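You operate a simulated robot arm through the tools that you are given. There is no shell and no other tool. Be economical: measure what you need, move in short steps, check, and stop when the job is done.

You are at the controls of a simulated robot arm. One attempt, no reset.

JOB
Load the corner jig: both tubes home in their beds, each clamped.
Fine: long tube first, drilled ends to the corner.
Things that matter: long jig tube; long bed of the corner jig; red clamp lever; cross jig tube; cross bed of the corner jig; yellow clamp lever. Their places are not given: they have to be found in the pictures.

Only the result counts: the job must be done as asked and must still hold three seconds after the hand-in. Knocking over, shifting, dropping, spilling or breaking anything else fails it.

ROBOT AND FRAMES
A 7-joint arm with a two-finger parallel gripper, fixed in place. Base frame: the origin is at the foot of the arm, x ahead of it, y to its left, z up; the work surface is at about z = 90. Units: cm, rad, N and s.
With the tool pointing down near the work surface it reaches from about 24 to 68 cm from the base axis. Its first joint turns from -1.152 to 1.152 rad. Payload 2.4 kg.
The TCP is the grasp point between the finger pads, 3 cm short of the fingertips. In the tool frame z runs along the fingers and y along their closing line. The gripper opens to 9.4 cm. The fingers are 2.8 cm wide and 1 cm thick; the gripper's body (5 by 9.6 cm) begins 5.5 cm behind the TCP.
Orientation is that of the tool frame in the base frame, as a unit quaternion [x, y, z, w]. With the fingers straight down and closing along the base's y, the tool's x points along the base's -x, its y along +y and its z along -z.

CONTROLS
- The arm moves only by the tool apply_moves. Its argument "targets" is a list of rows, each a list of 7 numbers: the finger opening in cm, from 0 to 9.4, then the shift along the tool's x, y, z in cm, then the turn, a rotation vector about the tool's x, y, z in rad. In form: [[claw, dx, dy, dz, ax, ay, az], ...]. A call has 1 to 8 rows; each row shifts and turns the commanded pose from where the row before left it, along the tool's axes as they then stand. A row lasts 0.2 s, in which the tool goes at most 5 cm and 0.15 rad; a call with a longer step from one row to the next is refused whole, and so is a gripper value outside its range. Where a pose cannot be reached the arm comes as near as it can. A force on the tool above 40 N (or 10 N above the force at the start of the call, whichever is more), or a blocked arm, ends the call early, and 0.2 s more pass. Each finger travels about 15.3 cm/s and halts on what it meets, pressing with about 22 N; the grip force reading is that of the motor and also rises with nothing between the fingers. The clock runs only during rows and for 0.2 s after the last one: add rows that do not move to give the fingers time. The reply holds the time, the measured pose of the TCP, the force on the tool along the base axes, the opening and the grip force, in the units named above and with some noise.
- Cameras (640 x 400 px; columns grow to the right, rows downward): "scene" is fixed at [4.3, 48.48, 143.87]; the picture's right is [-0.65, -0.76, 0.00], its down [-0.48, 0.41, -0.78] and it looks along [0.59, -0.50, -0.63] (base axes); focal length 344 px, centre (320, 200). "wrist" rides on the gripper at [-3.7, 0, -5.8] in the tool frame; the picture's right is [0.00, -1.00, 0.00], its down [0.97, 0.00, -0.24] and it looks along [0.24, 0.00, 0.97] (tool axes); focal length 218 px, centre (320, 200).
- capture(camera): a new picture of that camera. The clock stands still meanwhile.
- measure_at(camera, pixels): for up to 12 pixels [column, row] of the newest picture of that camera ("zoom" is the newest enlarged one), the place [x, y, z] in the base frame of the surface seen there, good to about 0.2 cm. The clock stands still meanwhile.
- zoom(camera, box): a new picture of the part [left, top, right, bottom] of that camera's present view, enlarged. The clock stands still meanwhile.
- close_job(): hands the job in; it is judged then, once.

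Go step by step. Measure first, check grasps and placings, and put right what went wrong. The budget is 80 turns and 38 pictures, counting those below and the enlarged ones. Unless the task says otherwise, let go and move clear before handing in, and close with one line.

The tools are called after ">>>" as name(argument=value, ...) on one line, values as JSON. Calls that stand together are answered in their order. apply_moves: Moves the arm, as the interface text tells. Its arguments: {"type":"object","properties":{"targets":{"type":"array","items":{"type":"array","items":{"type":"number"}}}},"required":["targets"]} The other tools are called the same way: capture (camera) takes a picture; measure_at (camera, pixels) gives the place of the surface under pixels of a picture; zoom (camera, box) takes an enlarged picture of a part of a camera's view; close_job () hands the job in.

At the start:

```text
time_s: 0.0
eef_pos: [36.07, 22.34, 112.68]
tcp_rot: [0.001, 1.0, 0.0, 0.0]
force: [0.2, -0.7, 0.2]
grip_width: 9.41
gripper_force: 0.0
```

scene: 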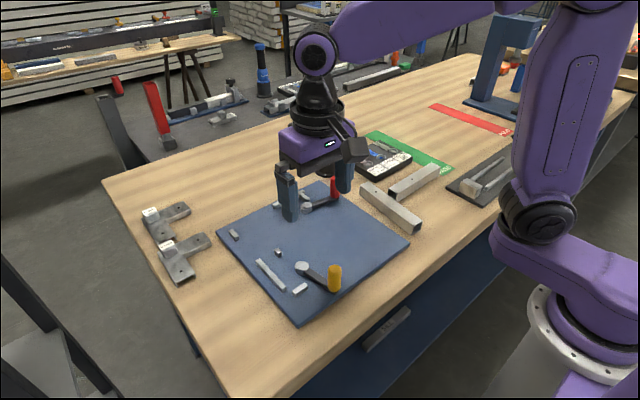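
wrist: 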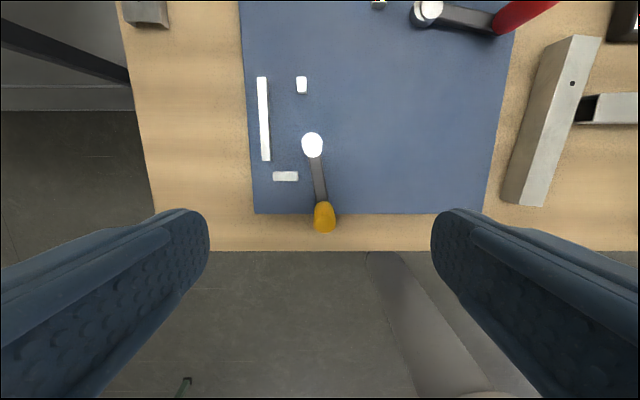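

The scene shows the blue jig plate around (310,250) with red and yellow levers, and two tubes near (390,205) and (415,180). I'll enlarge both areas.

>>> zoom(camera="scene", box=[210, 170, 420, 330])

>>> zoom(camera="scene", box=[340, 130, 480, 240])

```text
2.50 times, centred on (315, 250) of scene
```

zoom: 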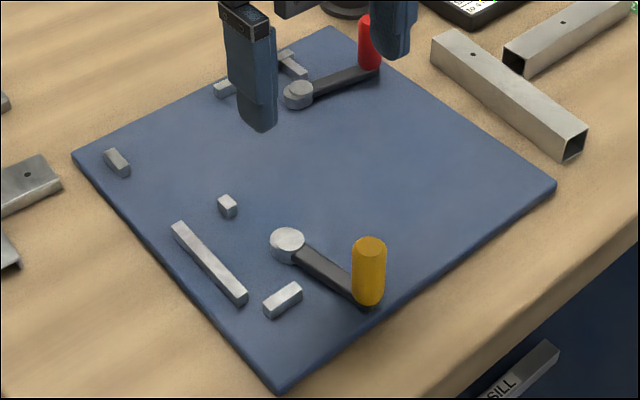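

```text
3.64 times, centred on (410, 185) of scene
```

zoom: 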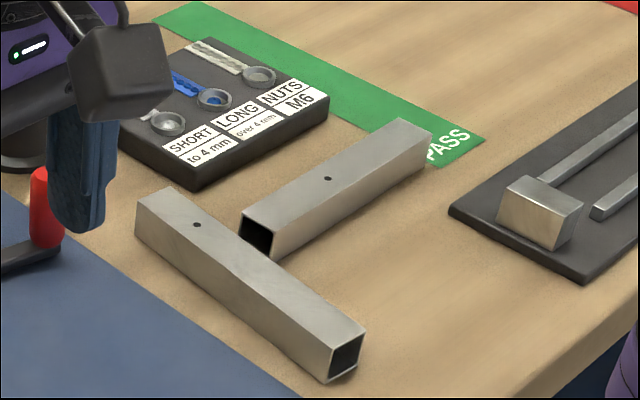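

The jig has several locating blocks and two lever clamps; I need a top view. I'll move the hand ahead and up, then take a wrist picture.

>>> apply_moves(targets=[[9.4, -4, 0, -2, 0, 0, 0], [9.4, -4, 0, -2, 0, 0, 0], [9.4, -4, 0, -2, 0, 0, 0], [9.4, -2, 0, -2, 0, 0, 0], [9.4, 0, 0, 0, 0, 0, 0]])

>>> capture(camera="wrist")

>>> zoom(camera="scene", box=[210, 170, 420, 330])

```text
time_s: 1.2
eef_pos: [50.05, 22.47, 120.61]
tcp_rot: [0.0, 1.0, 0.0, 0.0]
force: [-0.8, 0.3, 0.0]
grip_width: 9.38
gripper_force: 0.1
```

```text
33 pictures are left
```

wrist: 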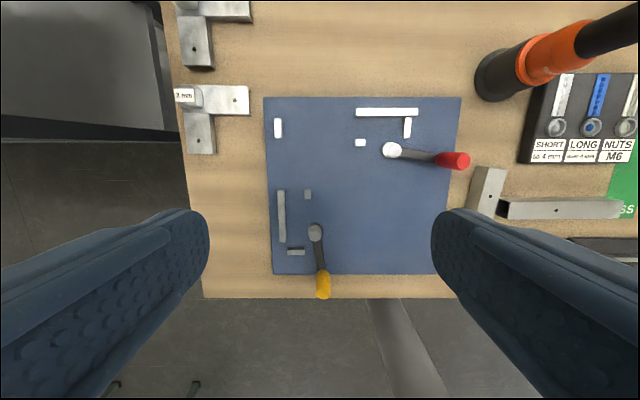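

```text
2.50 times, centred on (315, 250) of scene
```

zoom: 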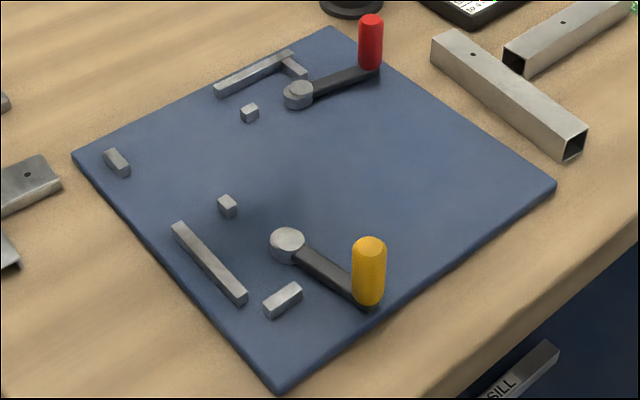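

The wrist view shows the whole jig: two beds along the top (red) and the left (yellow). I'll enlarge it and measure the blocks.

>>> zoom(camera="wrist", box=[255, 85, 475, 305])

>>> measure_at(camera="wrist", pixels=[[268, 100], [459, 100], [276, 271], [278, 121], [278, 136], [387, 112], [407, 128], [360, 142], [282, 217], [308, 194], [296, 251], [340, 170]])

```text
1.82 times, centred on (365, 195) of wrist
```

zoom: 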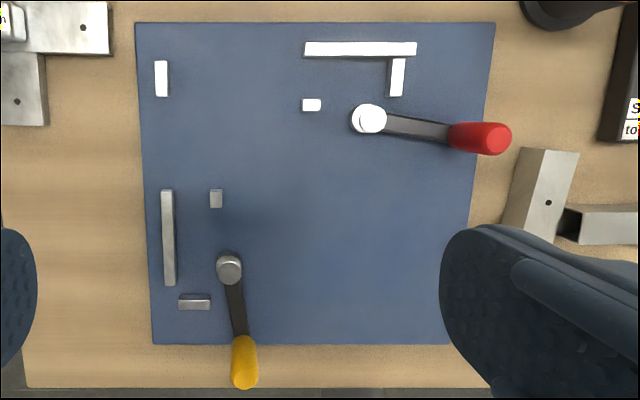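

```text
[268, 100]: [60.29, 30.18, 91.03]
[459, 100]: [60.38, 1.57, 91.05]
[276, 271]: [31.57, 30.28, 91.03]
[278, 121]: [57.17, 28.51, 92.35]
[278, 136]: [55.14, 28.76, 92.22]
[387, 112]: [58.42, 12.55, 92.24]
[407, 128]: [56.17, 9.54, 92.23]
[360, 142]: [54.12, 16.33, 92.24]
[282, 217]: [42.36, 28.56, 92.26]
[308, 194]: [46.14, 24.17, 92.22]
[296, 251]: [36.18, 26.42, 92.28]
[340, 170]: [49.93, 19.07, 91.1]
```

Plate top is z≈91.0, blocks 92.25. Now the tubes: I'll shift the hand to y≈3 to see them from above.

>>> apply_moves(targets=[[9.4, 0, -4, 0, 0, 0, 0], [9.4, 0, -4, 0, 0, 0, 0], [9.4, 0, -4, 0, 0, 0, 0], [9.4, 0, -4, 0, 0, 0, 0], [9.4, 0, -4, 0, 0, 0, 0], [9.4, 0, -2, 0, 0, 0, 0], [9.4, 0, 0, 0, 0, 0, 0]])

>>> capture(camera="wrist")

```text
time_s: 2.8
eef_pos: [49.88, 0.28, 120.7]
tcp_rot: [0.001, 1.0, 0.0, 0.0]
force: [0.4, -0.1, -0.3]
grip_width: 9.37
gripper_force: 0.1
```

```text
30 pictures are left
```

wrist: 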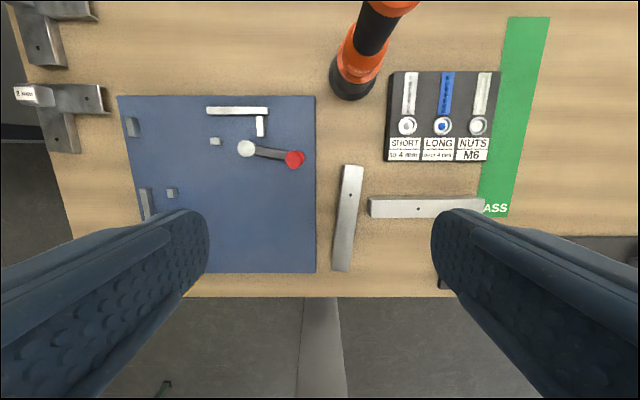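

>>> zoom(camera="wrist", box=[305, 140, 505, 280])

>>> measure_at(camera="wrist", pixels=[[344, 168], [361, 168], [350, 195], [334, 268], [348, 268], [347, 220], [371, 201], [371, 215], [482, 200], [482, 209], [419, 209], [295, 160]])

```text
2.86 times, centred on (405, 210) of wrist
```

zoom: 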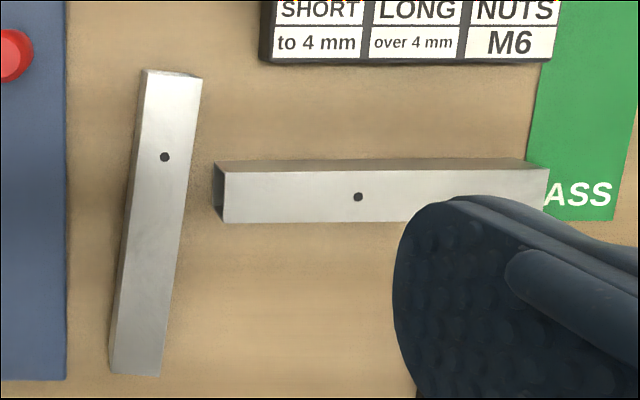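

```text
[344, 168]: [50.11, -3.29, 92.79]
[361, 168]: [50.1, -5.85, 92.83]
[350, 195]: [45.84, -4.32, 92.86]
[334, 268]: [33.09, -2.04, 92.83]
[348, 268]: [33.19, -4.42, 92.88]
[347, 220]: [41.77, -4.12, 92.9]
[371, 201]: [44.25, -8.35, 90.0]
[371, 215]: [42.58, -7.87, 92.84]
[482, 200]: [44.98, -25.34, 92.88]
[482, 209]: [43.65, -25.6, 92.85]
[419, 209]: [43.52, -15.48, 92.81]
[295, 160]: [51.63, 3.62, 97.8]
```

Tube one lies along x (hole near its +x end at (350,195)), tube two along y. I'll measure their ends in a scene enlargement.

>>> zoom(camera="scene", box=[350, 150, 450, 240])

```text
4.44 times, centred on (400, 195) of scene
```

zoom: 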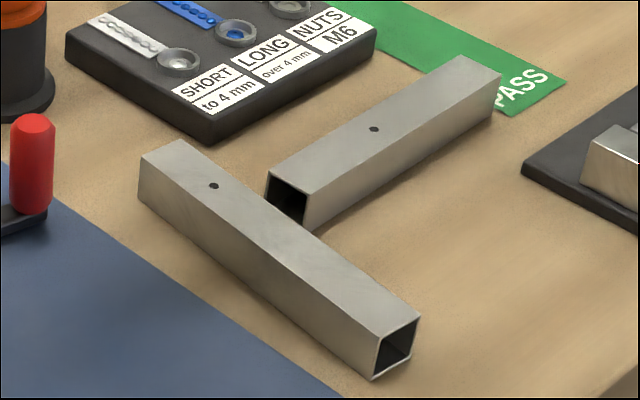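

>>> measure_at(camera="zoom", pixels=[[143, 160], [180, 141], [214, 186], [376, 334], [417, 318], [271, 178], [308, 193], [374, 129], [461, 58], [497, 74], [440, 90], [290, 260]])

```text
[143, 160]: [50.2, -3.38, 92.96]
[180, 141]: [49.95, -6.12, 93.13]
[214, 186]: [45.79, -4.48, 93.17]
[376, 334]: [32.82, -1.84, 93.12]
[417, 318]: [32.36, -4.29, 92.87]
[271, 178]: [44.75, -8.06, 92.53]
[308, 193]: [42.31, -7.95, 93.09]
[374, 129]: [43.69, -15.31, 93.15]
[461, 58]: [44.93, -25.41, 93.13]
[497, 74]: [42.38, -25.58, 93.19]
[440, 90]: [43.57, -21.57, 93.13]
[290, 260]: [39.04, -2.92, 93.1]
```

Both tubes look about 17.7 long with differing hole positions, so I need accuracy. I'll enlarge the levers and blocks in the scene.

>>> zoom(camera="scene", box=[270, 175, 350, 225])

>>> measure_at(camera="zoom", pixels=[[272, 155], [272, 190], [330, 140], [400, 120], [450, 110], [505, 20], [505, 70], [270, 205]])

>>> zoom(camera="scene", box=[255, 240, 351, 300])

>>> measure_at(camera="zoom", pixels=[[320, 180], [320, 210], [400, 240], [440, 260], [520, 190], [520, 250]])

```text
8.00 times, centred on (310, 200) of scene
```

zoom: 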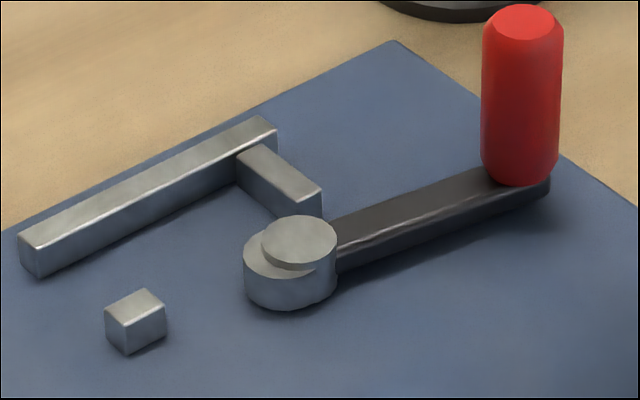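

```text
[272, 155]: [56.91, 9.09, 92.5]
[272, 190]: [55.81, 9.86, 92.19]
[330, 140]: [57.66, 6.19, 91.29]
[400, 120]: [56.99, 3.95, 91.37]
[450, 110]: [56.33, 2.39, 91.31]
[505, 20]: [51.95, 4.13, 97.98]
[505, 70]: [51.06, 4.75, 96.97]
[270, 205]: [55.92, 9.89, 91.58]
```

```text
6.67 times, centred on (303, 270) of scene
```

zoom: 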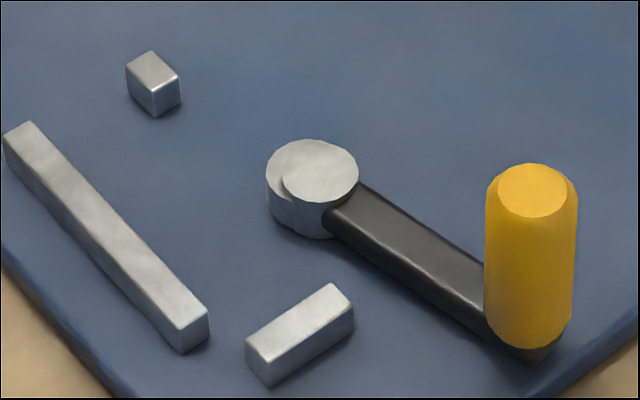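

```text
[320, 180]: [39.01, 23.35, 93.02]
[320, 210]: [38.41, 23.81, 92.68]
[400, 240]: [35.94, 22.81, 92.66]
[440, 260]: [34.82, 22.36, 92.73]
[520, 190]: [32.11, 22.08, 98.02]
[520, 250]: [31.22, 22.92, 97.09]
```

The clamps are eccentric cams turned by upright handles. For accurate tube sizes I'll take a closer wrist view above both tubes.

>>> apply_moves(targets=[[9.4, 2.4, -2.2, 2.7, 0, 0, 0], [9.4, 2.4, -2.2, 2.7, 0, 0, 0], [9.4, 2.4, -2.2, 2.7, 0, 0, 0], [9.4, 2.4, -2.2, 2.7, 0, 0, 0], [9.4, 2.4, -2.2, 2.7, 0, 0, 0], [9.4, 0, 0, 0, 0, 0, 0]])

>>> capture(camera="wrist")

```text
time_s: 4.2
eef_pos: [37.99, -10.69, 107.0]
tcp_rot: [0.0, 1.0, 0.001, 0.0]
force: [0.0, 0.3, 0.7]
grip_width: 9.41
gripper_force: 0.1
```

```text
25 pictures are left
```

wrist: 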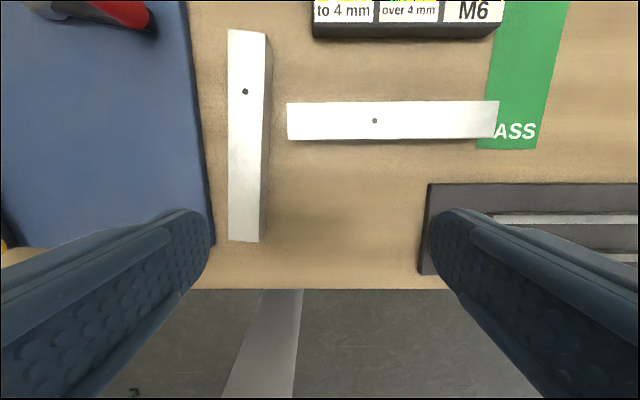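

Ray geometry gives tube 1 ≈17.9 and tube 2 ≈18.2 long, both 3.0 square. I'll sharpen the edge pixels with enlargements.

>>> zoom(camera="wrist", box=[200, 10, 360, 110])

>>> zoom(camera="wrist", box=[360, 70, 520, 170])

>>> zoom(camera="wrist", box=[200, 170, 360, 270])

```text
4.00 times, centred on (280, 60) of wrist
```

zoom: 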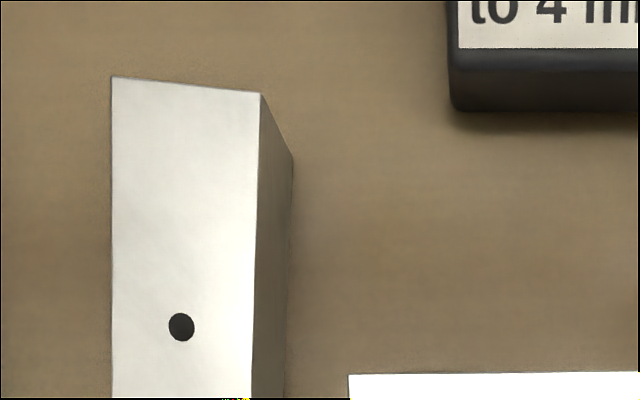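

```text
4.00 times, centred on (440, 120) of wrist
```

zoom: 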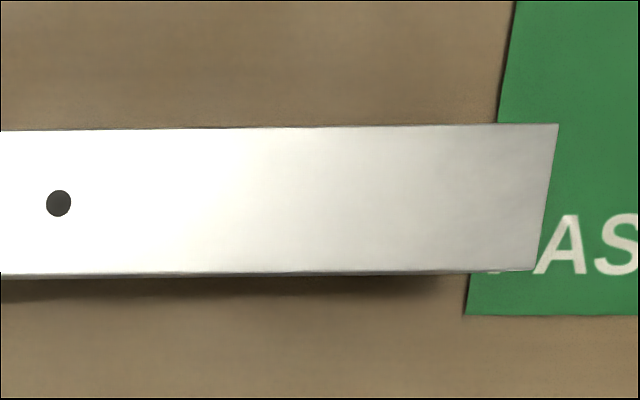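

```text
4.00 times, centred on (280, 220) of wrist
```

zoom: 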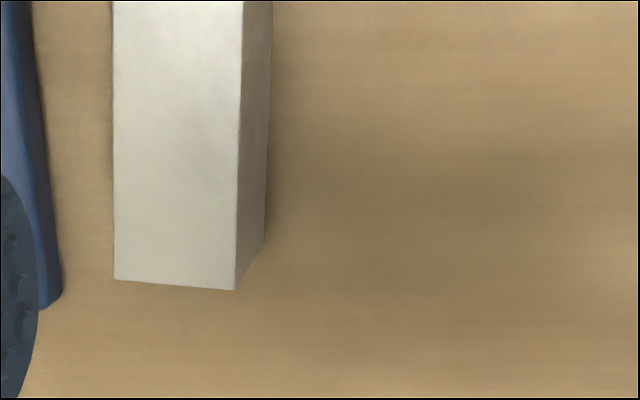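

Both tubes are 18.0 × 3 × 3; tube 1's hole is 4.5 cm from its end, tube 2's is 7.5 cm. Next, a close view of the jig for stops, cams and any markings.

>>> apply_moves(targets=[[9.4, 0, 4.6, 0, 0, 0, 0], [9.4, 0, 4.6, 0, 0, 0, 0], [9.4, -1.5, 4.5, 0, 0, 0, 0], [9.4, -1.5, 4.5, 0, 0, 0, 0], [9.4, -2, 4.5, 0, 0, 0, 0], [9.4, -2, 4.5, 0, 0, 0, 0], [9.4, -2, 3, 0, 0, 0, 0], [9.4, 0, 0, 0, 0, 0, 0]])

>>> capture(camera="wrist")

```text
time_s: 6.0
eef_pos: [46.9, 19.89, 107.13]
tcp_rot: [-0.001, 1.0, 0.0, 0.0]
force: [0.4, -0.4, -0.1]
grip_width: 9.41
gripper_force: 0.0
```

```text
21 pictures are left
```

wrist: 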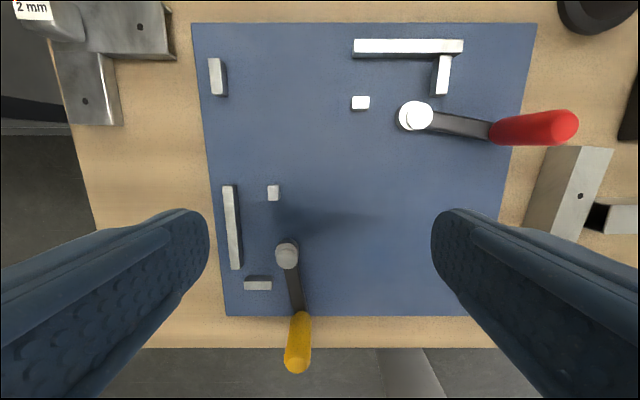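

>>> zoom(camera="wrist", box=[330, 20, 490, 150])

>>> zoom(camera="wrist", box=[200, 175, 330, 305])

>>> zoom(camera="wrist", box=[30, 0, 240, 130])

```text
3.08 times, centred on (410, 85) of wrist
```

zoom: 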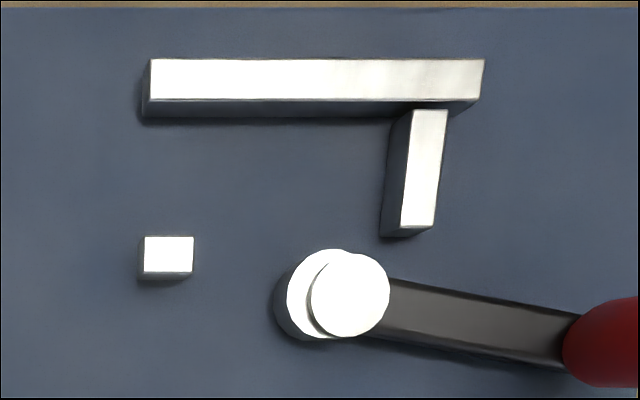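

```text
3.08 times, centred on (265, 240) of wrist
```

zoom: 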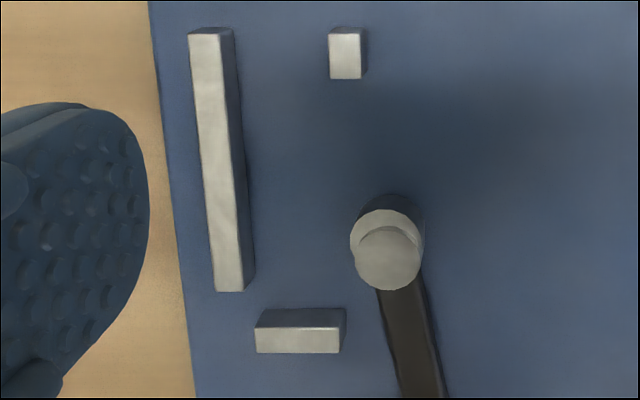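

```text
3.05 times, centred on (135, 65) of wrist
```

zoom: 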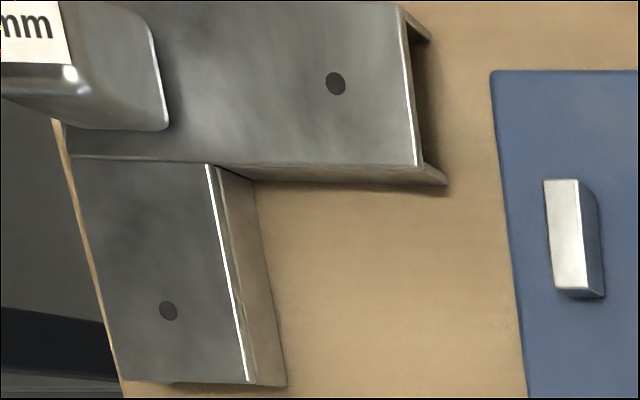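

The sample corner at left shows a through piece along y and a butting piece along x, like beds red/yellow. I'll measure its holes and ends against the tubes' hole distances.

>>> measure_at(camera="zoom", pixels=[[335, 84], [412, 100], [70, 140], [80, 160], [168, 311], [215, 170], [245, 380], [160, 382], [110, 375], [300, 160], [40, 60], [120, 60]])

>>> zoom(camera="scene", box=[125, 190, 225, 290])

```text
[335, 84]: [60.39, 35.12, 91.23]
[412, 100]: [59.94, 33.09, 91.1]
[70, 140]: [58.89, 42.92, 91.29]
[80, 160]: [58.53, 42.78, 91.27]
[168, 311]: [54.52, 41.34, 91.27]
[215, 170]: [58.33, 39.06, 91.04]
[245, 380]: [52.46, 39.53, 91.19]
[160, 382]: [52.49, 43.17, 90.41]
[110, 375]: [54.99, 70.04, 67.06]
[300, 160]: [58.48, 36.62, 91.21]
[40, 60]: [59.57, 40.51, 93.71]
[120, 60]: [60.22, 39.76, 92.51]
```

```text
4.00 times, centred on (175, 240) of scene
```

zoom: 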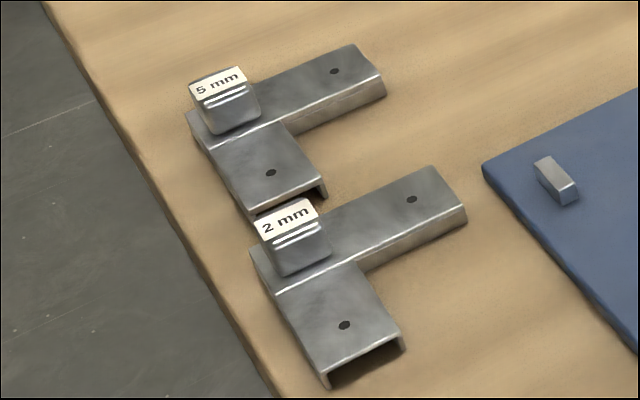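

The sample's through piece has its hole about 7.7 from the end and the butting one about 4.2. So tube 2 (7.5) is the long tube for the red bed along y, and tube 1 (4.5) is the cross tube for the yellow bed; both already lie with drilled ends the right way. I'll go above tube 2 at its +y half.

>>> apply_moves(targets=[[9.4, 0.41, -4.4, 0, 0, 0, 0], [9.4, 0.41, -4.4, 0, 0, 0, 0], [9.4, 0.41, -4.4, 0, 0, 0, 0], [9.4, 0.41, -4.4, 0, 0, 0, 0], [9.4, 0.41, -4.4, 0, 0, 0, 0], [9.4, 0.41, -4.4, 0, 0, 0, 0], [9.4, 0.41, -4.4, 0, 0, 0, 0], [9.4, 0.41, -4.4, 0, 0, 0, 0]])

>>> apply_moves(targets=[[9.4, 0, 0, 0, 0, 0, 0.142], [9.4, 0, 0, 0, 0, 0, 0.142], [9.4, 0, 0, 0, 0, 0, 0.142], [9.4, 0, 0, 0, 0, 0, 0.142], [9.4, 0, 0, 0, 0, 0, 0.142], [9.4, 0, 0, 0, 0, 0, 0.142], [9.4, 0, 0, 0, 0, 0, 0.142]])

>>> apply_moves(targets=[[9.4, 0, 0, 0, 0, 0, 0.142], [9.4, 0, 0, 0, 0, 0, 0.142], [9.4, 0, 0, 0, 0, 0, 0.142], [9.4, 0, 0, 0, 0, 0, 0.151], [9.4, 0, 0, 0, 0, 0, 0]])

```text
time_s: 7.8
eef_pos: [43.79, -15.68, 107.08]
tcp_rot: [0.0, 1.0, 0.001, 0.0]
force: [-0.1, 0.0, -0.1]
grip_width: 9.4
gripper_force: 0.0
```

```text
time_s: 9.4
eef_pos: [43.7, -15.7, 107.27]
tcp_rot: [0.478, 0.878, 0.0, 0.0]
force: [-0.9, -0.1, 0.2]
grip_width: 9.42
gripper_force: 0.0
```

```text
time_s: 10.6
eef_pos: [43.76, -15.69, 107.19]
tcp_rot: [0.709, 0.706, 0.0, 0.0]
force: [0.0, -0.4, -0.4]
grip_width: 9.39
gripper_force: 0.1
```

The hand is turned with fingers closing along x, above tube 2. Descending to z≈93.6 and closing.

>>> apply_moves(targets=[[8, 0, 0, 4, 0, 0, 0], [7, 0, 0, 4, 0, 0, 0], [6.5, 0, 0, 3, 0, 0, 0], [6.5, 0, 0, 1.5, 0, 0, 0], [6.5, 0, 0, 1, 0, 0, 0], [6.5, 0, 0, 0, 0, 0, 0]])

>>> apply_moves(targets=[[4, 0, 0, 0, 0, 0, 0], [3.2, 0, 0, 0, 0, 0, 0], [2.4, 0, 0, 0, 0, 0, 0], [1.5, 0, 0, 0, 0, 0, 0], [1.5, 0, 0, 0, 0, 0, 0]])

```text
time_s: 12.0
eef_pos: [43.66, -15.78, 93.58]
tcp_rot: [0.708, 0.706, 0.0, 0.0]
force: [-0.6, -0.1, 0.2]
grip_width: 6.5
gripper_force: 0.1
```

```text
time_s: 13.2
eef_pos: [43.68, -15.84, 93.64]
tcp_rot: [0.708, 0.706, 0.001, 0.0]
force: [0.1, -0.3, 1.0]
grip_width: 2.92
gripper_force: 22.2
```

Gripped at 2.92 cm with 22 N. Lifting and carrying along +y at x≈43.7, then on to the red bed.

>>> apply_moves(targets=[[1.5, 0, 0, -1, 0, 0, 0], [1.5, 0, 0, -2, 0, 0, 0], [1.5, 0, 0, -3, 0, 0, 0], [1.5, 0, 0, -4, 0, 0, 0], [1.5, 0, 0, 0, 0, 0, 0]])

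>>> apply_moves(targets=[[1.5, 3, 0, 0, 0, 0, 0], [1.5, 4.8, 0, 0, 0, 0, 0], [1.5, 4.8, 0, 0, 0, 0, 0], [1.5, 4.8, 0, 0, 0, 0, 0], [1.5, 4.8, 0, 0, 0, 0, 0], [1.5, 4.8, 0, 0, 0, 0, 0], [1.5, 4.8, 0, 0, 0, 0, 0], [1.5, 3.0, 0, 0, 0, 0, 0]])

>>> apply_moves(targets=[[1.5, 1.1, 2, 0, 0, 0, 0], [1.5, 0, 4, 0, 0, 0, 0], [1.5, 0, 4, 0, 0, 0, 0], [1.5, 0, 2.7, 0, 0, 0, 0], [1.5, 0, 0, 0, 0, 0, 0]])

>>> capture(camera="wrist")

```text
time_s: 14.4
eef_pos: [43.62, -15.79, 103.66]
tcp_rot: [0.707, 0.707, 0.0, 0.0]
force: [-0.3, -0.5, 0.7]
grip_width: 1.5
gripper_force: 0.1
```

```text
time_s: 16.2
eef_pos: [43.86, 19.28, 103.41]
tcp_rot: [0.708, 0.707, 0.0, 0.0]
force: [0.7, 0.0, 0.2]
grip_width: 1.48
gripper_force: 0.0
```

```text
time_s: 17.4
eef_pos: [56.38, 20.1, 103.66]
tcp_rot: [0.707, 0.707, 0.0, 0.001]
force: [-0.5, -0.9, -0.7]
grip_width: 1.51
gripper_force: 0.0
```

```text
16 pictures are left
```

wrist: 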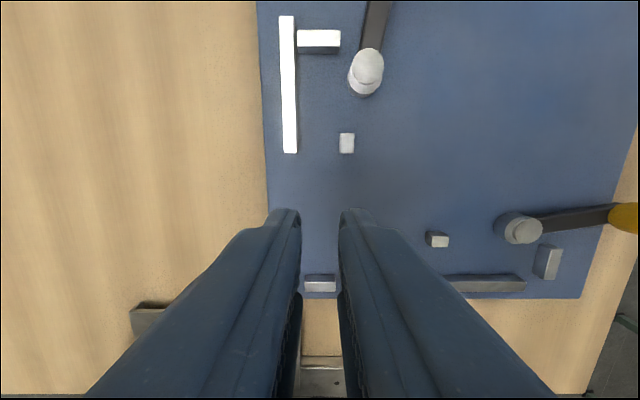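

The opening reads 1.5, so the tube slipped out during the lift. I'll find where it lies.

>>> capture(camera="scene")

```text
15 pictures are left
```

scene: 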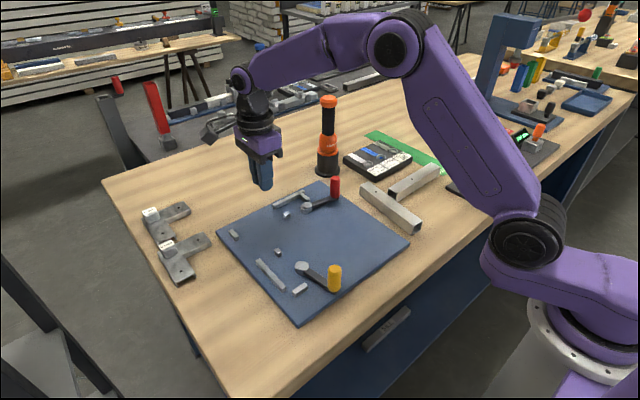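

Tube 2 still lies where it was. I'll go back over its middle with open fingers and grip deeper.

>>> apply_moves(targets=[[4, 0, -4.3, 0, 0, 0, 0], [6.5, 0, -4.2, 0, 0, 0, 0], [6.5, 0, -4.2, 0, 0, 0, 0], [6.5, -4.8, 0, 0, 0, 0, 0], [6.5, -4.8, 0, 0, 0, 0, 0], [6.5, -4.8, 0, 0, 0, 0, 0], [6.5, -4.8, 0, 0, 0, 0, 0], [6.5, -4.8, 0, 0, 0, 0, 0]])

>>> apply_moves(targets=[[6.5, -4.8, 0, 0, 0, 0, 0], [6.5, -4.8, 0, 0, 0, 0, 0], [6.5, -3.2, 0, 0, 0, 0, 0], [6.5, 0, 0, 0, 0, 0, 0]])

>>> capture(camera="wrist")

```text
time_s: 19.2
eef_pos: [43.81, -3.79, 103.6]
tcp_rot: [0.708, 0.707, -0.001, 0.0]
force: [0.3, 0.9, 0.9]
grip_width: 6.5
gripper_force: 0.1
```

```text
time_s: 20.2
eef_pos: [43.94, -16.42, 103.65]
tcp_rot: [0.707, 0.707, 0.001, 0.002]
force: [0.0, -0.8, 0.5]
grip_width: 6.52
gripper_force: 0.0
```

```text
14 pictures are left
```

wrist: 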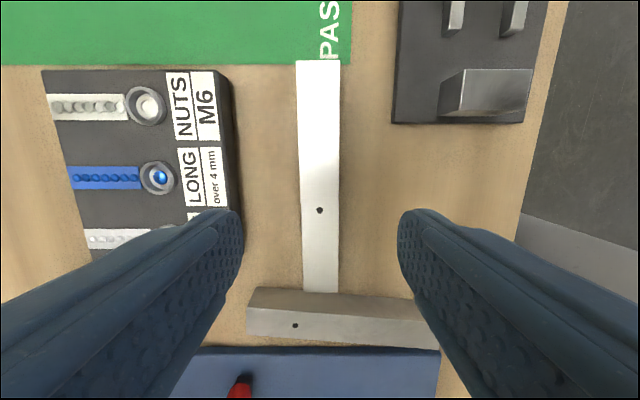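

Tube 2 hasn't moved (ends at rows 60 and 292). Descending deeper over its middle, closing fully, and test-lifting slowly.

>>> apply_moves(targets=[[6.5, -0.3, 0, 4, 0, 0, 0], [6.5, 0, 0, 4, 0, 0, 0], [6.5, 0, 0, 1.5, 0, 0, 0], [6.5, 0, 0, 0.85, 0, 0, 0], [4, 0, 0, 0, 0, 0, 0], [2, 0, 0, 0, 0, 0, 0], [0, 0, 0, 0, 0, 0, 0], [0, 0, 0, 0, 0, 0, 0]])

>>> apply_moves(targets=[[0, 0, 0, 0, 0, 0, 0], [0, 0, 0, 0, 0, 0, 0], [0, 0, 0, -0.3, 0, 0, 0], [0, 0, 0, -0.3, 0, 0, 0], [0, 0, 0, -0.3, 0, 0, 0], [0, 0, 0, 0, 0, 0, 0]])

```text
time_s: 22.0
eef_pos: [43.81, -16.93, 93.46]
tcp_rot: [0.707, 0.707, 0.001, 0.002]
force: [-2.1, 0.1, 35.1]
grip_width: 2.93
gripper_force: 21.8
```

```text
time_s: 23.4
eef_pos: [43.73, -16.85, 94.22]
tcp_rot: [0.707, 0.707, -0.001, 0.0]
force: [-0.7, -0.8, -1.4]
grip_width: 2.97
gripper_force: 21.8
```

Width holds at 2.97 after a small lift. I'll lift further slowly.

>>> apply_moves(targets=[[0, 0, 0, -0.5, 0, 0, 0], [0, 0, 0, -0.5, 0, 0, 0], [0, 0, 0, -0.7, 0, 0, 0], [0, 0, 0, -0.7, 0, 0, 0], [0, 0, 0, 0, 0, 0, 0]])

```text
time_s: 24.6
eef_pos: [43.8, -16.8, 96.54]
tcp_rot: [0.708, 0.706, 0.0, 0.0]
force: [-0.2, 0.5, -1.9]
grip_width: 2.94
gripper_force: 22.4
```

The tube is lifted (tips are above where its top was). I'll continue gently.

>>> apply_moves(targets=[[0, 0, 0, -0.7, 0, 0, 0], [0, 0, 0, -1, 0, 0, 0], [0, 0, 0, -1.2, 0, 0, 0], [0, 0, 0, -1.2, 0, 0, 0], [0, 0, 0, -1.2, 0, 0, 0], [0, 0, 0, -1, 0, 0, 0], [0, 0, 0, -0.7, 0, 0, 0], [0, 0, 0, 0, 0, 0, 0]])

```text
time_s: 26.4
eef_pos: [43.85, -17.0, 103.53]
tcp_rot: [0.707, 0.707, 0.0, 0.0]
force: [-0.1, 0.5, -1.2]
grip_width: 2.94
gripper_force: 21.9
```

Held at 2.94. Carrying along +y gently.

>>> apply_moves(targets=[[0, 0.8, 0, 0, 0, 0, 0], [0, 1.6, 0, 0, 0, 0, 0], [0, 2.4, 0, 0, 0, 0, 0], [0, 2.8, 0, 0, 0, 0, 0], [0, 2.8, 0, 0, 0, 0, 0], [0, 2.8, 0, 0, 0, 0, 0], [0, 2.2, 0, 0, 0, 0, 0], [0, 1.2, 0, 0, 0, 0, 0]])

>>> apply_moves(targets=[[0, 1.2, 0, 0, 0, 0, 0], [0, 2, 0, 0, 0, 0, 0], [0, 2.8, 0, 0, 0, 0, 0], [0, 3, 0, 0, 0, 0, 0], [0, 3, 0, 0, 0, 0, 0], [0, 3, 0, 0, 0, 0, 0], [0, 2.4, 0, 0, 0, 0, 0], [0, 1.2, 0, 0, 0, 0, 0]])

```text
time_s: 28.2
eef_pos: [43.94, -0.31, 103.48]
tcp_rot: [0.707, 0.707, 0.0, 0.0]
force: [-0.2, 0.4, -0.3]
grip_width: 2.95
gripper_force: 21.6
```

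```text
time_s: 30.0
eef_pos: [43.9, 18.34, 103.65]
tcp_rot: [0.708, 0.707, 0.0, 0.0]
force: [-0.4, -0.1, -0.7]
grip_width: 2.97
gripper_force: 22.0
```

Still held. Moving +x over the red bed.

>>> apply_moves(targets=[[0, 0.25, 0.8, 0, 0, 0, 0], [0, 0.25, 1.6, 0, 0, 0, 0], [0, 0, 2.4, 0, 0, 0, 0], [0, 0, 2.6, 0, 0, 0, 0], [0, 0, 2.4, 0, 0, 0, 0], [0, 0, 1.8, 0, 0, 0, 0], [0, 0, 1, 0, 0, 0, 0], [0, 0, 0, 0, 0, 0, 0]])

>>> capture(camera="wrist")

```text
time_s: 31.8
eef_pos: [56.32, 18.72, 103.48]
tcp_rot: [0.707, 0.707, -0.001, -0.001]
force: [0.0, -0.1, -1.6]
grip_width: 2.97
gripper_force: 21.3
```

```text
13 pictures are left
```

wrist: 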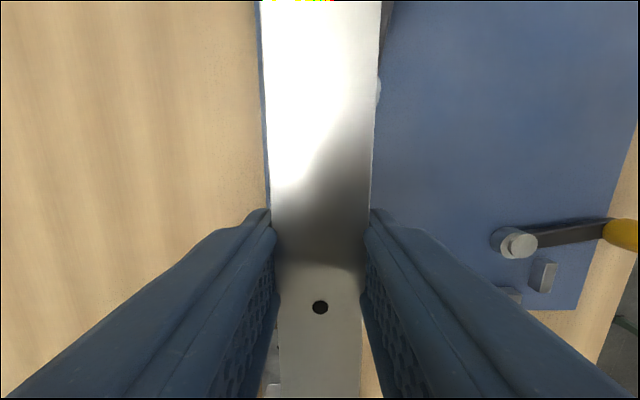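

Tube is held level over the bed. Lowering to just above the plate, then slow seating.

>>> apply_moves(targets=[[0, 0.1, 0.15, 1, 0, 0, 0], [0, 0, 0, 1.5, 0, 0, 0], [0, 0, 0, 1.5, 0, 0, 0], [0, 0, 0, 1.2, 0, 0, 0], [0, 0, 0, 0.8, 0, 0, 0], [0, 0, 0, 0.5, 0, 0, 0], [0, 0, 0, 0, 0, 0, 0]])

>>> zoom(camera="scene", box=[215, 170, 375, 270])

```text
time_s: 33.4
eef_pos: [56.4, 18.85, 97.11]
tcp_rot: [0.707, 0.707, 0.001, 0.0]
force: [-0.6, -1.1, -2.0]
grip_width: 2.92
gripper_force: 22.2
```

```text
4.00 times, centred on (295, 220) of scene
```

zoom: 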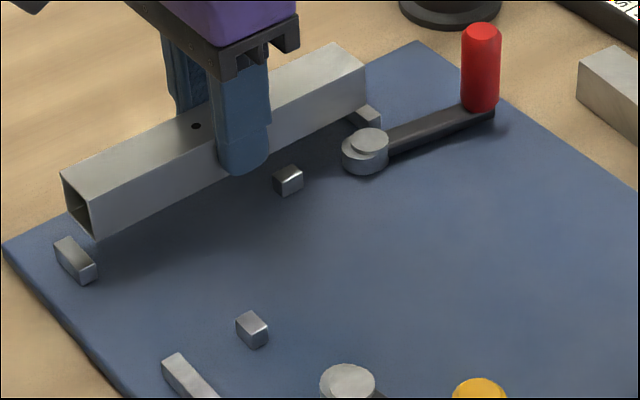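

Alignment looks right. Seating slowly.

>>> apply_moves(targets=[[0, 0, 0, 0.6, 0, 0, 0], [0, 0, 0, 0.5, 0, 0, 0], [0, 0, 0, 0.4, 0, 0, 0], [0, 0, 0, 0.3, 0, 0, 0], [0, 0, 0, 0.3, 0, 0, 0], [0, 0, 0, 0.25, 0, 0, 0], [0, 0, 0, 0.25, 0, 0, 0], [0, 0, 0, 0, 0, 0, 0]])

```text
time_s: 35.2
eef_pos: [56.54, 18.9, 94.62]
tcp_rot: [0.707, 0.707, 0.001, 0.001]
force: [-3.0, 1.3, 16.0]
grip_width: 2.95
gripper_force: 22.3
```

Seated with 16 N at z 94.62. Easing up slightly and sliding +x against the rail until contact.

>>> apply_moves(targets=[[0, 0, 0, -0.1, 0, 0, 0], [0, 0, 0.1, 0, 0, 0, 0], [0, 0, 0.1, 0, 0, 0, 0], [0, 0, 0, 0, 0, 0, 0]])

```text
time_s: 36.2
eef_pos: [56.67, 18.94, 94.7]
tcp_rot: [0.708, 0.707, 0.0, 0.0]
force: [-13.4, -2.4, 24.3]
grip_width: 2.95
gripper_force: 21.7
```

>>> apply_moves(targets=[[0, 0, 0, -0.15, 0, 0, 0], [0, 0, 0.1, 0, 0, 0, 0], [0, 0, 0.1, 0, 0, 0, 0], [0, 0, 0, 0, 0, 0, 0]])

```text
time_s: 37.2
eef_pos: [56.73, 18.89, 94.74]
tcp_rot: [0.707, 0.707, -0.003, -0.001]
force: [-21.9, -1.1, 9.9]
grip_width: 2.96
gripper_force: 22.2
```

Firm against the rail (Fx −22). Easing off and looking at the end gaps.

>>> apply_moves(targets=[[0, 0, -0.15, 0, 0, 0, 0], [0, 0, 0, 0, 0, 0, 0]])

>>> zoom(camera="scene", box=[215, 170, 375, 270])

```text
time_s: 37.8
eef_pos: [56.66, 19.07, 94.75]
tcp_rot: [0.708, 0.706, -0.001, 0.0]
force: [-12.8, 1.0, -5.9]
grip_width: 2.98
gripper_force: 22.0
```

```text
4.00 times, centred on (295, 220) of scene
```

zoom: 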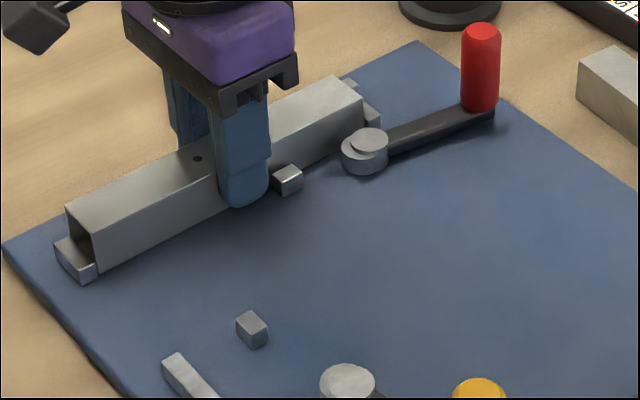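

Both ends look close to their stops. I'll probe the slack with a small −y push.

>>> apply_moves(targets=[[0, -0.15, 0, 0, 0, 0, 0], [0, -0.15, 0, 0, 0, 0, 0], [0, 0, 0, 0, 0, 0, 0]])

>>> apply_moves(targets=[[0, -0.15, 0, 0, 0, 0, 0], [0, 0, 0, 0, 0, 0, 0]])

```text
time_s: 38.6
eef_pos: [56.69, 18.88, 94.86]
tcp_rot: [0.707, 0.707, 0.001, -0.001]
force: [-14.1, 6.2, -0.6]
grip_width: 2.93
gripper_force: 22.0
```

```text
time_s: 39.2
eef_pos: [56.72, 18.88, 94.82]
tcp_rot: [0.706, 0.708, 0.001, 0.0]
force: [-15.7, 15.1, 9.1]
grip_width: 2.95
gripper_force: 21.9
```

Fy builds to 15 N with no motion: the tube is against the end stop. Lowering a touch and opening to 5 cm.

>>> apply_moves(targets=[[0, 0.1, 0, 0.1, 0, 0, 0], [0, 0, 0, 0.1, 0, 0, 0], [3.6, 0, 0, 0, 0, 0, 0], [4.6, 0, 0, 0, 0, 0, 0], [4.6, 0, 0, -1, 0, 0, 0], [4.6, 0, 0, -3, 0, 0, 0], [4.6, 0, 0, -4, 0, 0, 0], [4.6, 0, 0, 0, 0, 0, 0]])

>>> zoom(camera="scene", box=[215, 170, 375, 270])

```text
time_s: 41.0
eef_pos: [56.58, 18.53, 102.31]
tcp_rot: [0.708, 0.707, 0.0, 0.0]
force: [1.2, 0.8, 0.3]
grip_width: 4.61
gripper_force: 0.0
```

```text
4.00 times, centred on (295, 220) of scene
```

zoom: 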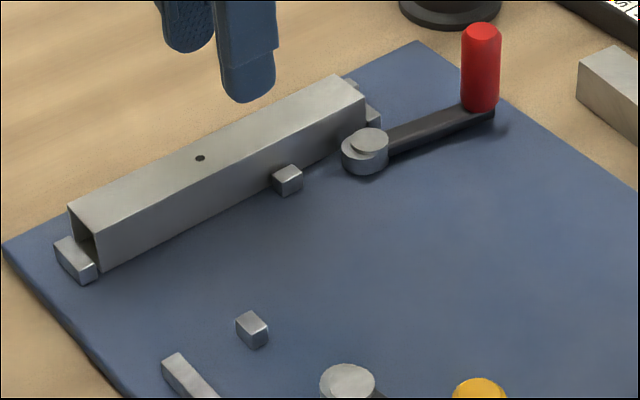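

The long tube sits flat between the stops. Next, the red lever: I'll go above its handle (≈51.7, 3.7) while turning the hand back to close along y.

>>> apply_moves(targets=[[4.6, -3, -1, -0.5, 0, 0, 0], [4.6, -3, -1, -0.5, 0, 0, 0], [4.6, -3, -1, -0.5, 0, 0, 0], [4.6, -3, -1, -0.5, 0, 0, 0], [4.6, -2.8, -0.9, 0, 0, 0, 0], [4.6, 0, 0, 0, 0, 0, -0.142], [4.6, 0, 0, 0, 0, 0, -0.142], [4.6, 0, 0, 0, 0, 0, -0.142]])

>>> apply_moves(targets=[[4.6, 0, 0, 0, 0, 0, -0.143], [4.6, 0, 0, 0, 0, 0, -0.143], [4.6, 0, 0, 0, 0, 0, -0.143], [4.6, 0, 0, 0, 0, 0, -0.143], [4.6, 0, 0, 0, 0, 0, -0.143], [4.6, 0, 0, 0, 0, 0, -0.143], [4.6, 0, 0, 0, 0, 0, -0.143], [4.6, 0, 0, 0, 0, 0, -0.144]])

>>> capture(camera="wrist")

```text
time_s: 42.8
eef_pos: [51.8, 3.67, 104.54]
tcp_rot: [0.541, 0.841, 0.0, -0.001]
force: [0.4, 0.6, -0.3]
grip_width: 4.58
gripper_force: 0.0
```

```text
time_s: 44.6
eef_pos: [51.79, 3.75, 104.59]
tcp_rot: [0.0, 1.0, 0.0, 0.0]
force: [0.1, -0.5, 0.0]
grip_width: 4.61
gripper_force: 0.2
```

```text
9 pictures are left
```

wrist: 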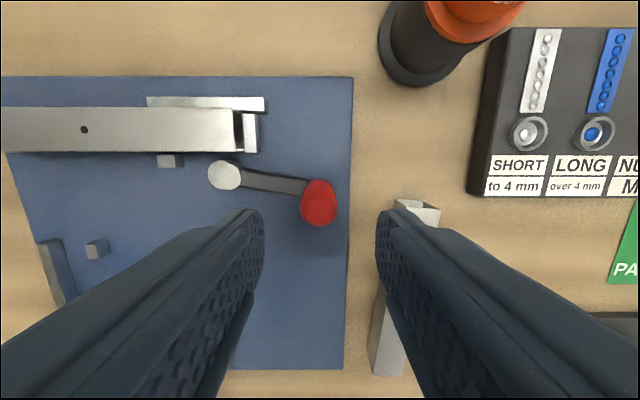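

The handle top at (319,209) is centred under the hand; pivot at ≈(53.35, 11.33), radius 7.67. Descending and gripping the red handle.

>>> apply_moves(targets=[[4.6, -0.1, 0.05, 3, 0, 0, 0], [4.6, 0, 0, 3, 0, 0, 0], [4.6, 0, 0, 1.8, 0, 0, 0], [4.6, 0, 0, 0, 0, 0, 0], [3, 0, 0, 0, 0, 0, 0], [1.5, 0, 0, 0, 0, 0, 0], [0.8, 0, 0, 0, 0, 0, 0], [0.8, 0, 0, 0, 0, 0, 0]])

```text
time_s: 46.4
eef_pos: [51.96, 3.85, 96.71]
tcp_rot: [-0.001, 1.0, 0.001, 0.0]
force: [0.0, 6.9, -8.2]
grip_width: 2.37
gripper_force: 44.5
```

Gripped (width 2.37). Swinging the lever clockwise along the arc, first part.

>>> apply_moves(targets=[[0.8, 0.52, 0.13, 0, 0, 0, 0], [0.8, 0.52, 0.14, 0, 0, 0, 0], [0.8, 0.49, 0.2, 0, 0, 0, 0], [0.8, 0.49, 0.22, 0, 0, 0, 0], [0.8, 0.92, 0.55, 0, 0, 0, 0], [0.8, 0.84, 0.68, 0, 0, 0, 0], [0.8, 0, 0, 0, 0, 0, 0]])

```text
time_s: 48.0
eef_pos: [48.11, 5.49, 96.86]
tcp_rot: [0.001, 1.0, -0.001, -0.003]
force: [-11.4, -17.2, 12.1]
grip_width: 2.34
gripper_force: 45.3
```

The lever follows; a small radial force suggests a slightly larger radius. Continuing.

>>> apply_moves(targets=[[0.8, 0.8, 0.62, 0, 0, 0, 0], [0.8, 0.66, 0.82, 0, 0, 0, 0], [0.8, 0.52, 0.93, 0, 0, 0, 0], [0.8, 0.38, 1.0, 0, 0, 0, 0], [0.8, 0, 0, 0, 0, 0, 0]])

```text
time_s: 49.2
eef_pos: [46.05, 9.23, 96.7]
tcp_rot: [0.0, 1.0, 0.001, 0.001]
force: [2.7, -3.9, -7.3]
grip_width: 2.33
gripper_force: 45.5
```

>>> apply_moves(targets=[[0.8, 0.2, 0.5, 0, 0, 0, 0], [0.8, 0.05, 0.5, 0, 0, 0, 0], [0.8, 0.05, 0.5, 0, 0, 0, 0], [0.8, 0, 0.5, 0, 0, 0, 0], [0.8, 0, 0, 0, 0, 0, 0]])

>>> zoom(camera="scene", box=[215, 170, 375, 270])

```text
time_s: 50.4
eef_pos: [45.36, 11.21, 96.77]
tcp_rot: [0.0, 1.0, 0.0, -0.001]
force: [-4.9, -4.4, -3.3]
grip_width: 2.33
gripper_force: 44.7
```

```text
4.00 times, centred on (295, 220) of scene
```

zoom: 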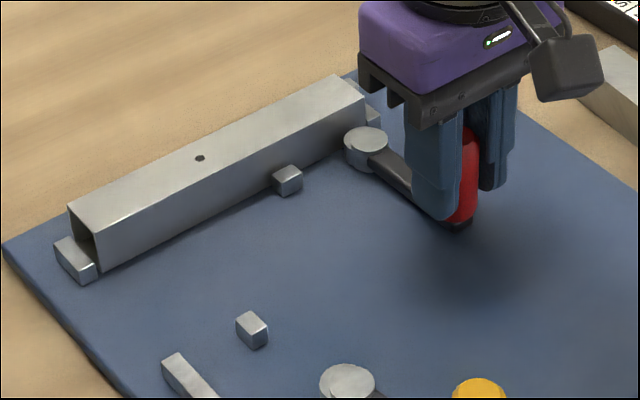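

The cam is now near the tube but there's little resistance; I'll continue until it tightens.

>>> apply_moves(targets=[[0.8, 0, 0.5, 0, 0, 0, 0], [0.8, 0, 0.5, 0, 0, 0, 0], [0.8, -0.1, 0.5, 0, 0, 0, 0], [0.8, -0.1, 0.5, 0, 0, 0, 0], [0.8, 0, 0, 0, 0, 0, 0]])

```text
time_s: 51.0
eef_pos: [45.5, 11.24, 96.73]
tcp_rot: [0.004, 1.0, -0.004, -0.005]
force: [-3.2, -7.7, 6.9]
grip_width: 2.32
gripper_force: 45.0
stopped in row 2: the force on the tool passed its limit (the readings are from after the stop); the commanded pose is now the measured one
```

It hit a hard limit at y≈11.24: the lever is fully thrown. Releasing, raising and checking.

>>> apply_moves(targets=[[0.8, 0, 0, 0, 0, 0, 0], [3, 0, 0, 0, 0, 0, 0], [4.6, 0, 0, 0, 0, 0, 0], [4.6, 0, 0, -2, 0, 0, 0], [4.6, 0, 0, -4, 0, 0, 0], [4.6, 0, -3, -2, 0, 0, 0], [4.6, 1, -4, 0, 0, 0, 0], [4.6, 0, 0, 0, 0, 0, 0]])

>>> capture(camera="wrist")

```text
time_s: 52.8
eef_pos: [44.54, 4.44, 104.63]
tcp_rot: [0.003, 1.0, -0.001, -0.003]
force: [-0.1, -0.1, -0.9]
grip_width: 4.61
gripper_force: 0.1
```

```text
7 pictures are left
```

wrist: 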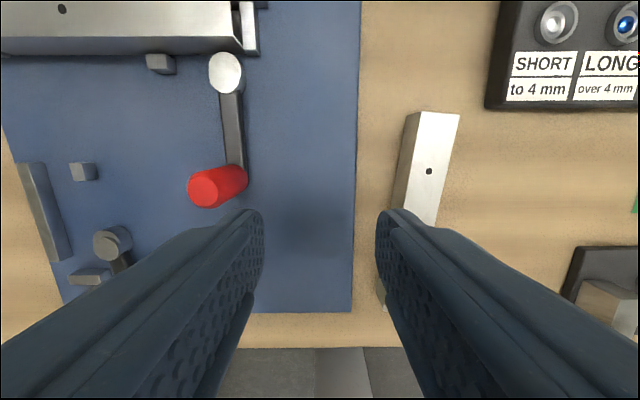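

The red cam now bears on the long tube, with its lever pointing −x. Next the cross tube: moving above it, turned 0.096 rad to match, and checking.

>>> apply_moves(targets=[[6, -0.1, -3, 0, 0, 0, 0], [6, -0.1, -3, 0, 0, 0, 0], [6, -0.06, -2.8, -0.5, 0, 0, 0.096], [6, 0, 0, 0, 0, 0, 0]])

>>> capture(camera="wrist")

```text
time_s: 53.8
eef_pos: [44.78, -4.41, 105.11]
tcp_rot: [0.052, 0.999, -0.003, -0.003]
force: [0.8, 0.0, -0.9]
grip_width: 6.01
gripper_force: 0.2
```

```text
6 pictures are left
```

wrist: 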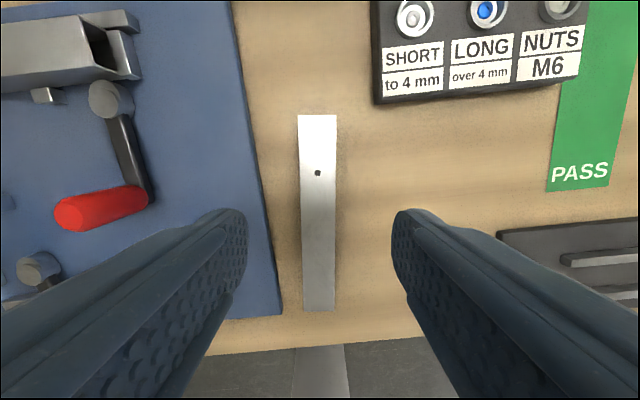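

The tube is aligned and centred (cols 301–336, rows 115–311). Descending with a 0.4 shift toward the drilled end, then gripping.

>>> apply_moves(targets=[[6, -0.4, 0, 4, 0, 0, 0], [6, 0, 0, 4, 0, 0, 0], [6, 0, 0, 2.4, 0, 0, 0], [6, 0, 0, 1, 0, 0, 0], [4, 0, 0, 0, 0, 0, 0], [2, 0, 0, 0, 0, 0, 0], [0, 0, 0, 0, 0, 0, 0], [0, 0, 0, 0, 0, 0, 0]])

>>> apply_moves(targets=[[0, 0, 0, 0, 0, 0, 0], [0, 0, 0, 0, 0, 0, 0], [0, 0, 0, -0.3, 0, 0, 0], [0, 0, 0, -0.4, 0, 0, 0], [0, 0, 0, -0.5, 0, 0, 0], [0, 0, 0, -0.6, 0, 0, 0], [0, 0, 0, -0.6, 0, 0, 0], [0, 0, 0, 0, 0, 0, 0]])

```text
time_s: 55.6
eef_pos: [45.04, -4.37, 93.91]
tcp_rot: [0.053, 0.999, -0.003, -0.002]
force: [0.1, 0.3, 0.3]
grip_width: 2.96
gripper_force: 22.2
```

```text
time_s: 57.4
eef_pos: [44.96, -4.41, 96.29]
tcp_rot: [0.053, 0.999, -0.004, -0.003]
force: [0.4, 0.2, -1.4]
grip_width: 2.95
gripper_force: 21.9
```

Holding 2.95 after a 2.4 cm lift. Lifting further gently, turning back to straight, then checking level.

>>> apply_moves(targets=[[0, 0, 0, -0.7, 0, 0, 0], [0, 0, 0, -1, 0, 0, 0], [0, 0, 0, -1.2, 0, 0, 0], [0, 0, 0, -1.2, 0, 0, -0.03], [0, 0, 0, -1.2, 0, 0, -0.03], [0, 0, 0, -1.2, 0, 0, -0.03], [0, 0, 0, -0.7, 0, 0, -0.012], [0, 0, 0, 0, 0, 0, 0]])

>>> zoom(camera="scene", box=[300, 130, 460, 260])

```text
time_s: 59.2
eef_pos: [45.04, -4.32, 103.44]
tcp_rot: [0.0, 1.0, -0.003, -0.004]
force: [0.5, -0.6, -0.8]
grip_width: 2.95
gripper_force: 22.3
```

```text
3.08 times, centred on (380, 195) of scene
```

zoom: 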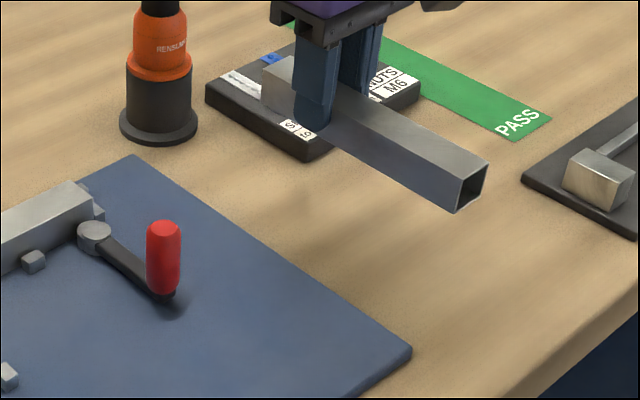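

Level and secure. Carrying +y toward the yellow bed, with +x adjustment.

>>> apply_moves(targets=[[0, 0, 0.8, 0, 0, 0, 0], [0, -0.3, 1.6, 0, 0, 0, 0], [0, -0.4, 2.4, 0, 0, 0, 0], [0, -0.5, 2.8, 0, 0, 0, 0], [0, -0.5, 2.8, 0, 0, 0, 0], [0, -0.3, 2.8, 0, 0, 0, 0], [0, 0, 2.2, 0, 0, 0, 0], [0, 0, 1.2, 0, 0, 0, 0]])

>>> apply_moves(targets=[[0, 0, 1.2, 0, 0, 0, 0], [0, -0.3, 2, 0, 0, 0, 0], [0, -0.4, 2.6, 0, 0, 0, 0], [0, -0.5, 2.6, 0, 0, 0, 0], [0, -0.4, 2.4, 0, 0, 0, 0], [0, -0.3, 1.8, 0, 0, 0, 0], [0, 0, 1.2, 0, 0, 0, 0], [0, 0, 0.4, 0, 0, 0, 0]])

```text
time_s: 61.0
eef_pos: [47.06, 12.19, 103.38]
tcp_rot: [0.001, 1.0, -0.003, -0.004]
force: [-0.2, 0.5, -1.8]
grip_width: 2.93
gripper_force: 22.3
```

```text
time_s: 62.8
eef_pos: [48.96, 26.4, 103.42]
tcp_rot: [0.001, 1.0, -0.003, -0.004]
force: [0.2, -0.6, -0.1]
grip_width: 2.92
gripper_force: 21.8
```

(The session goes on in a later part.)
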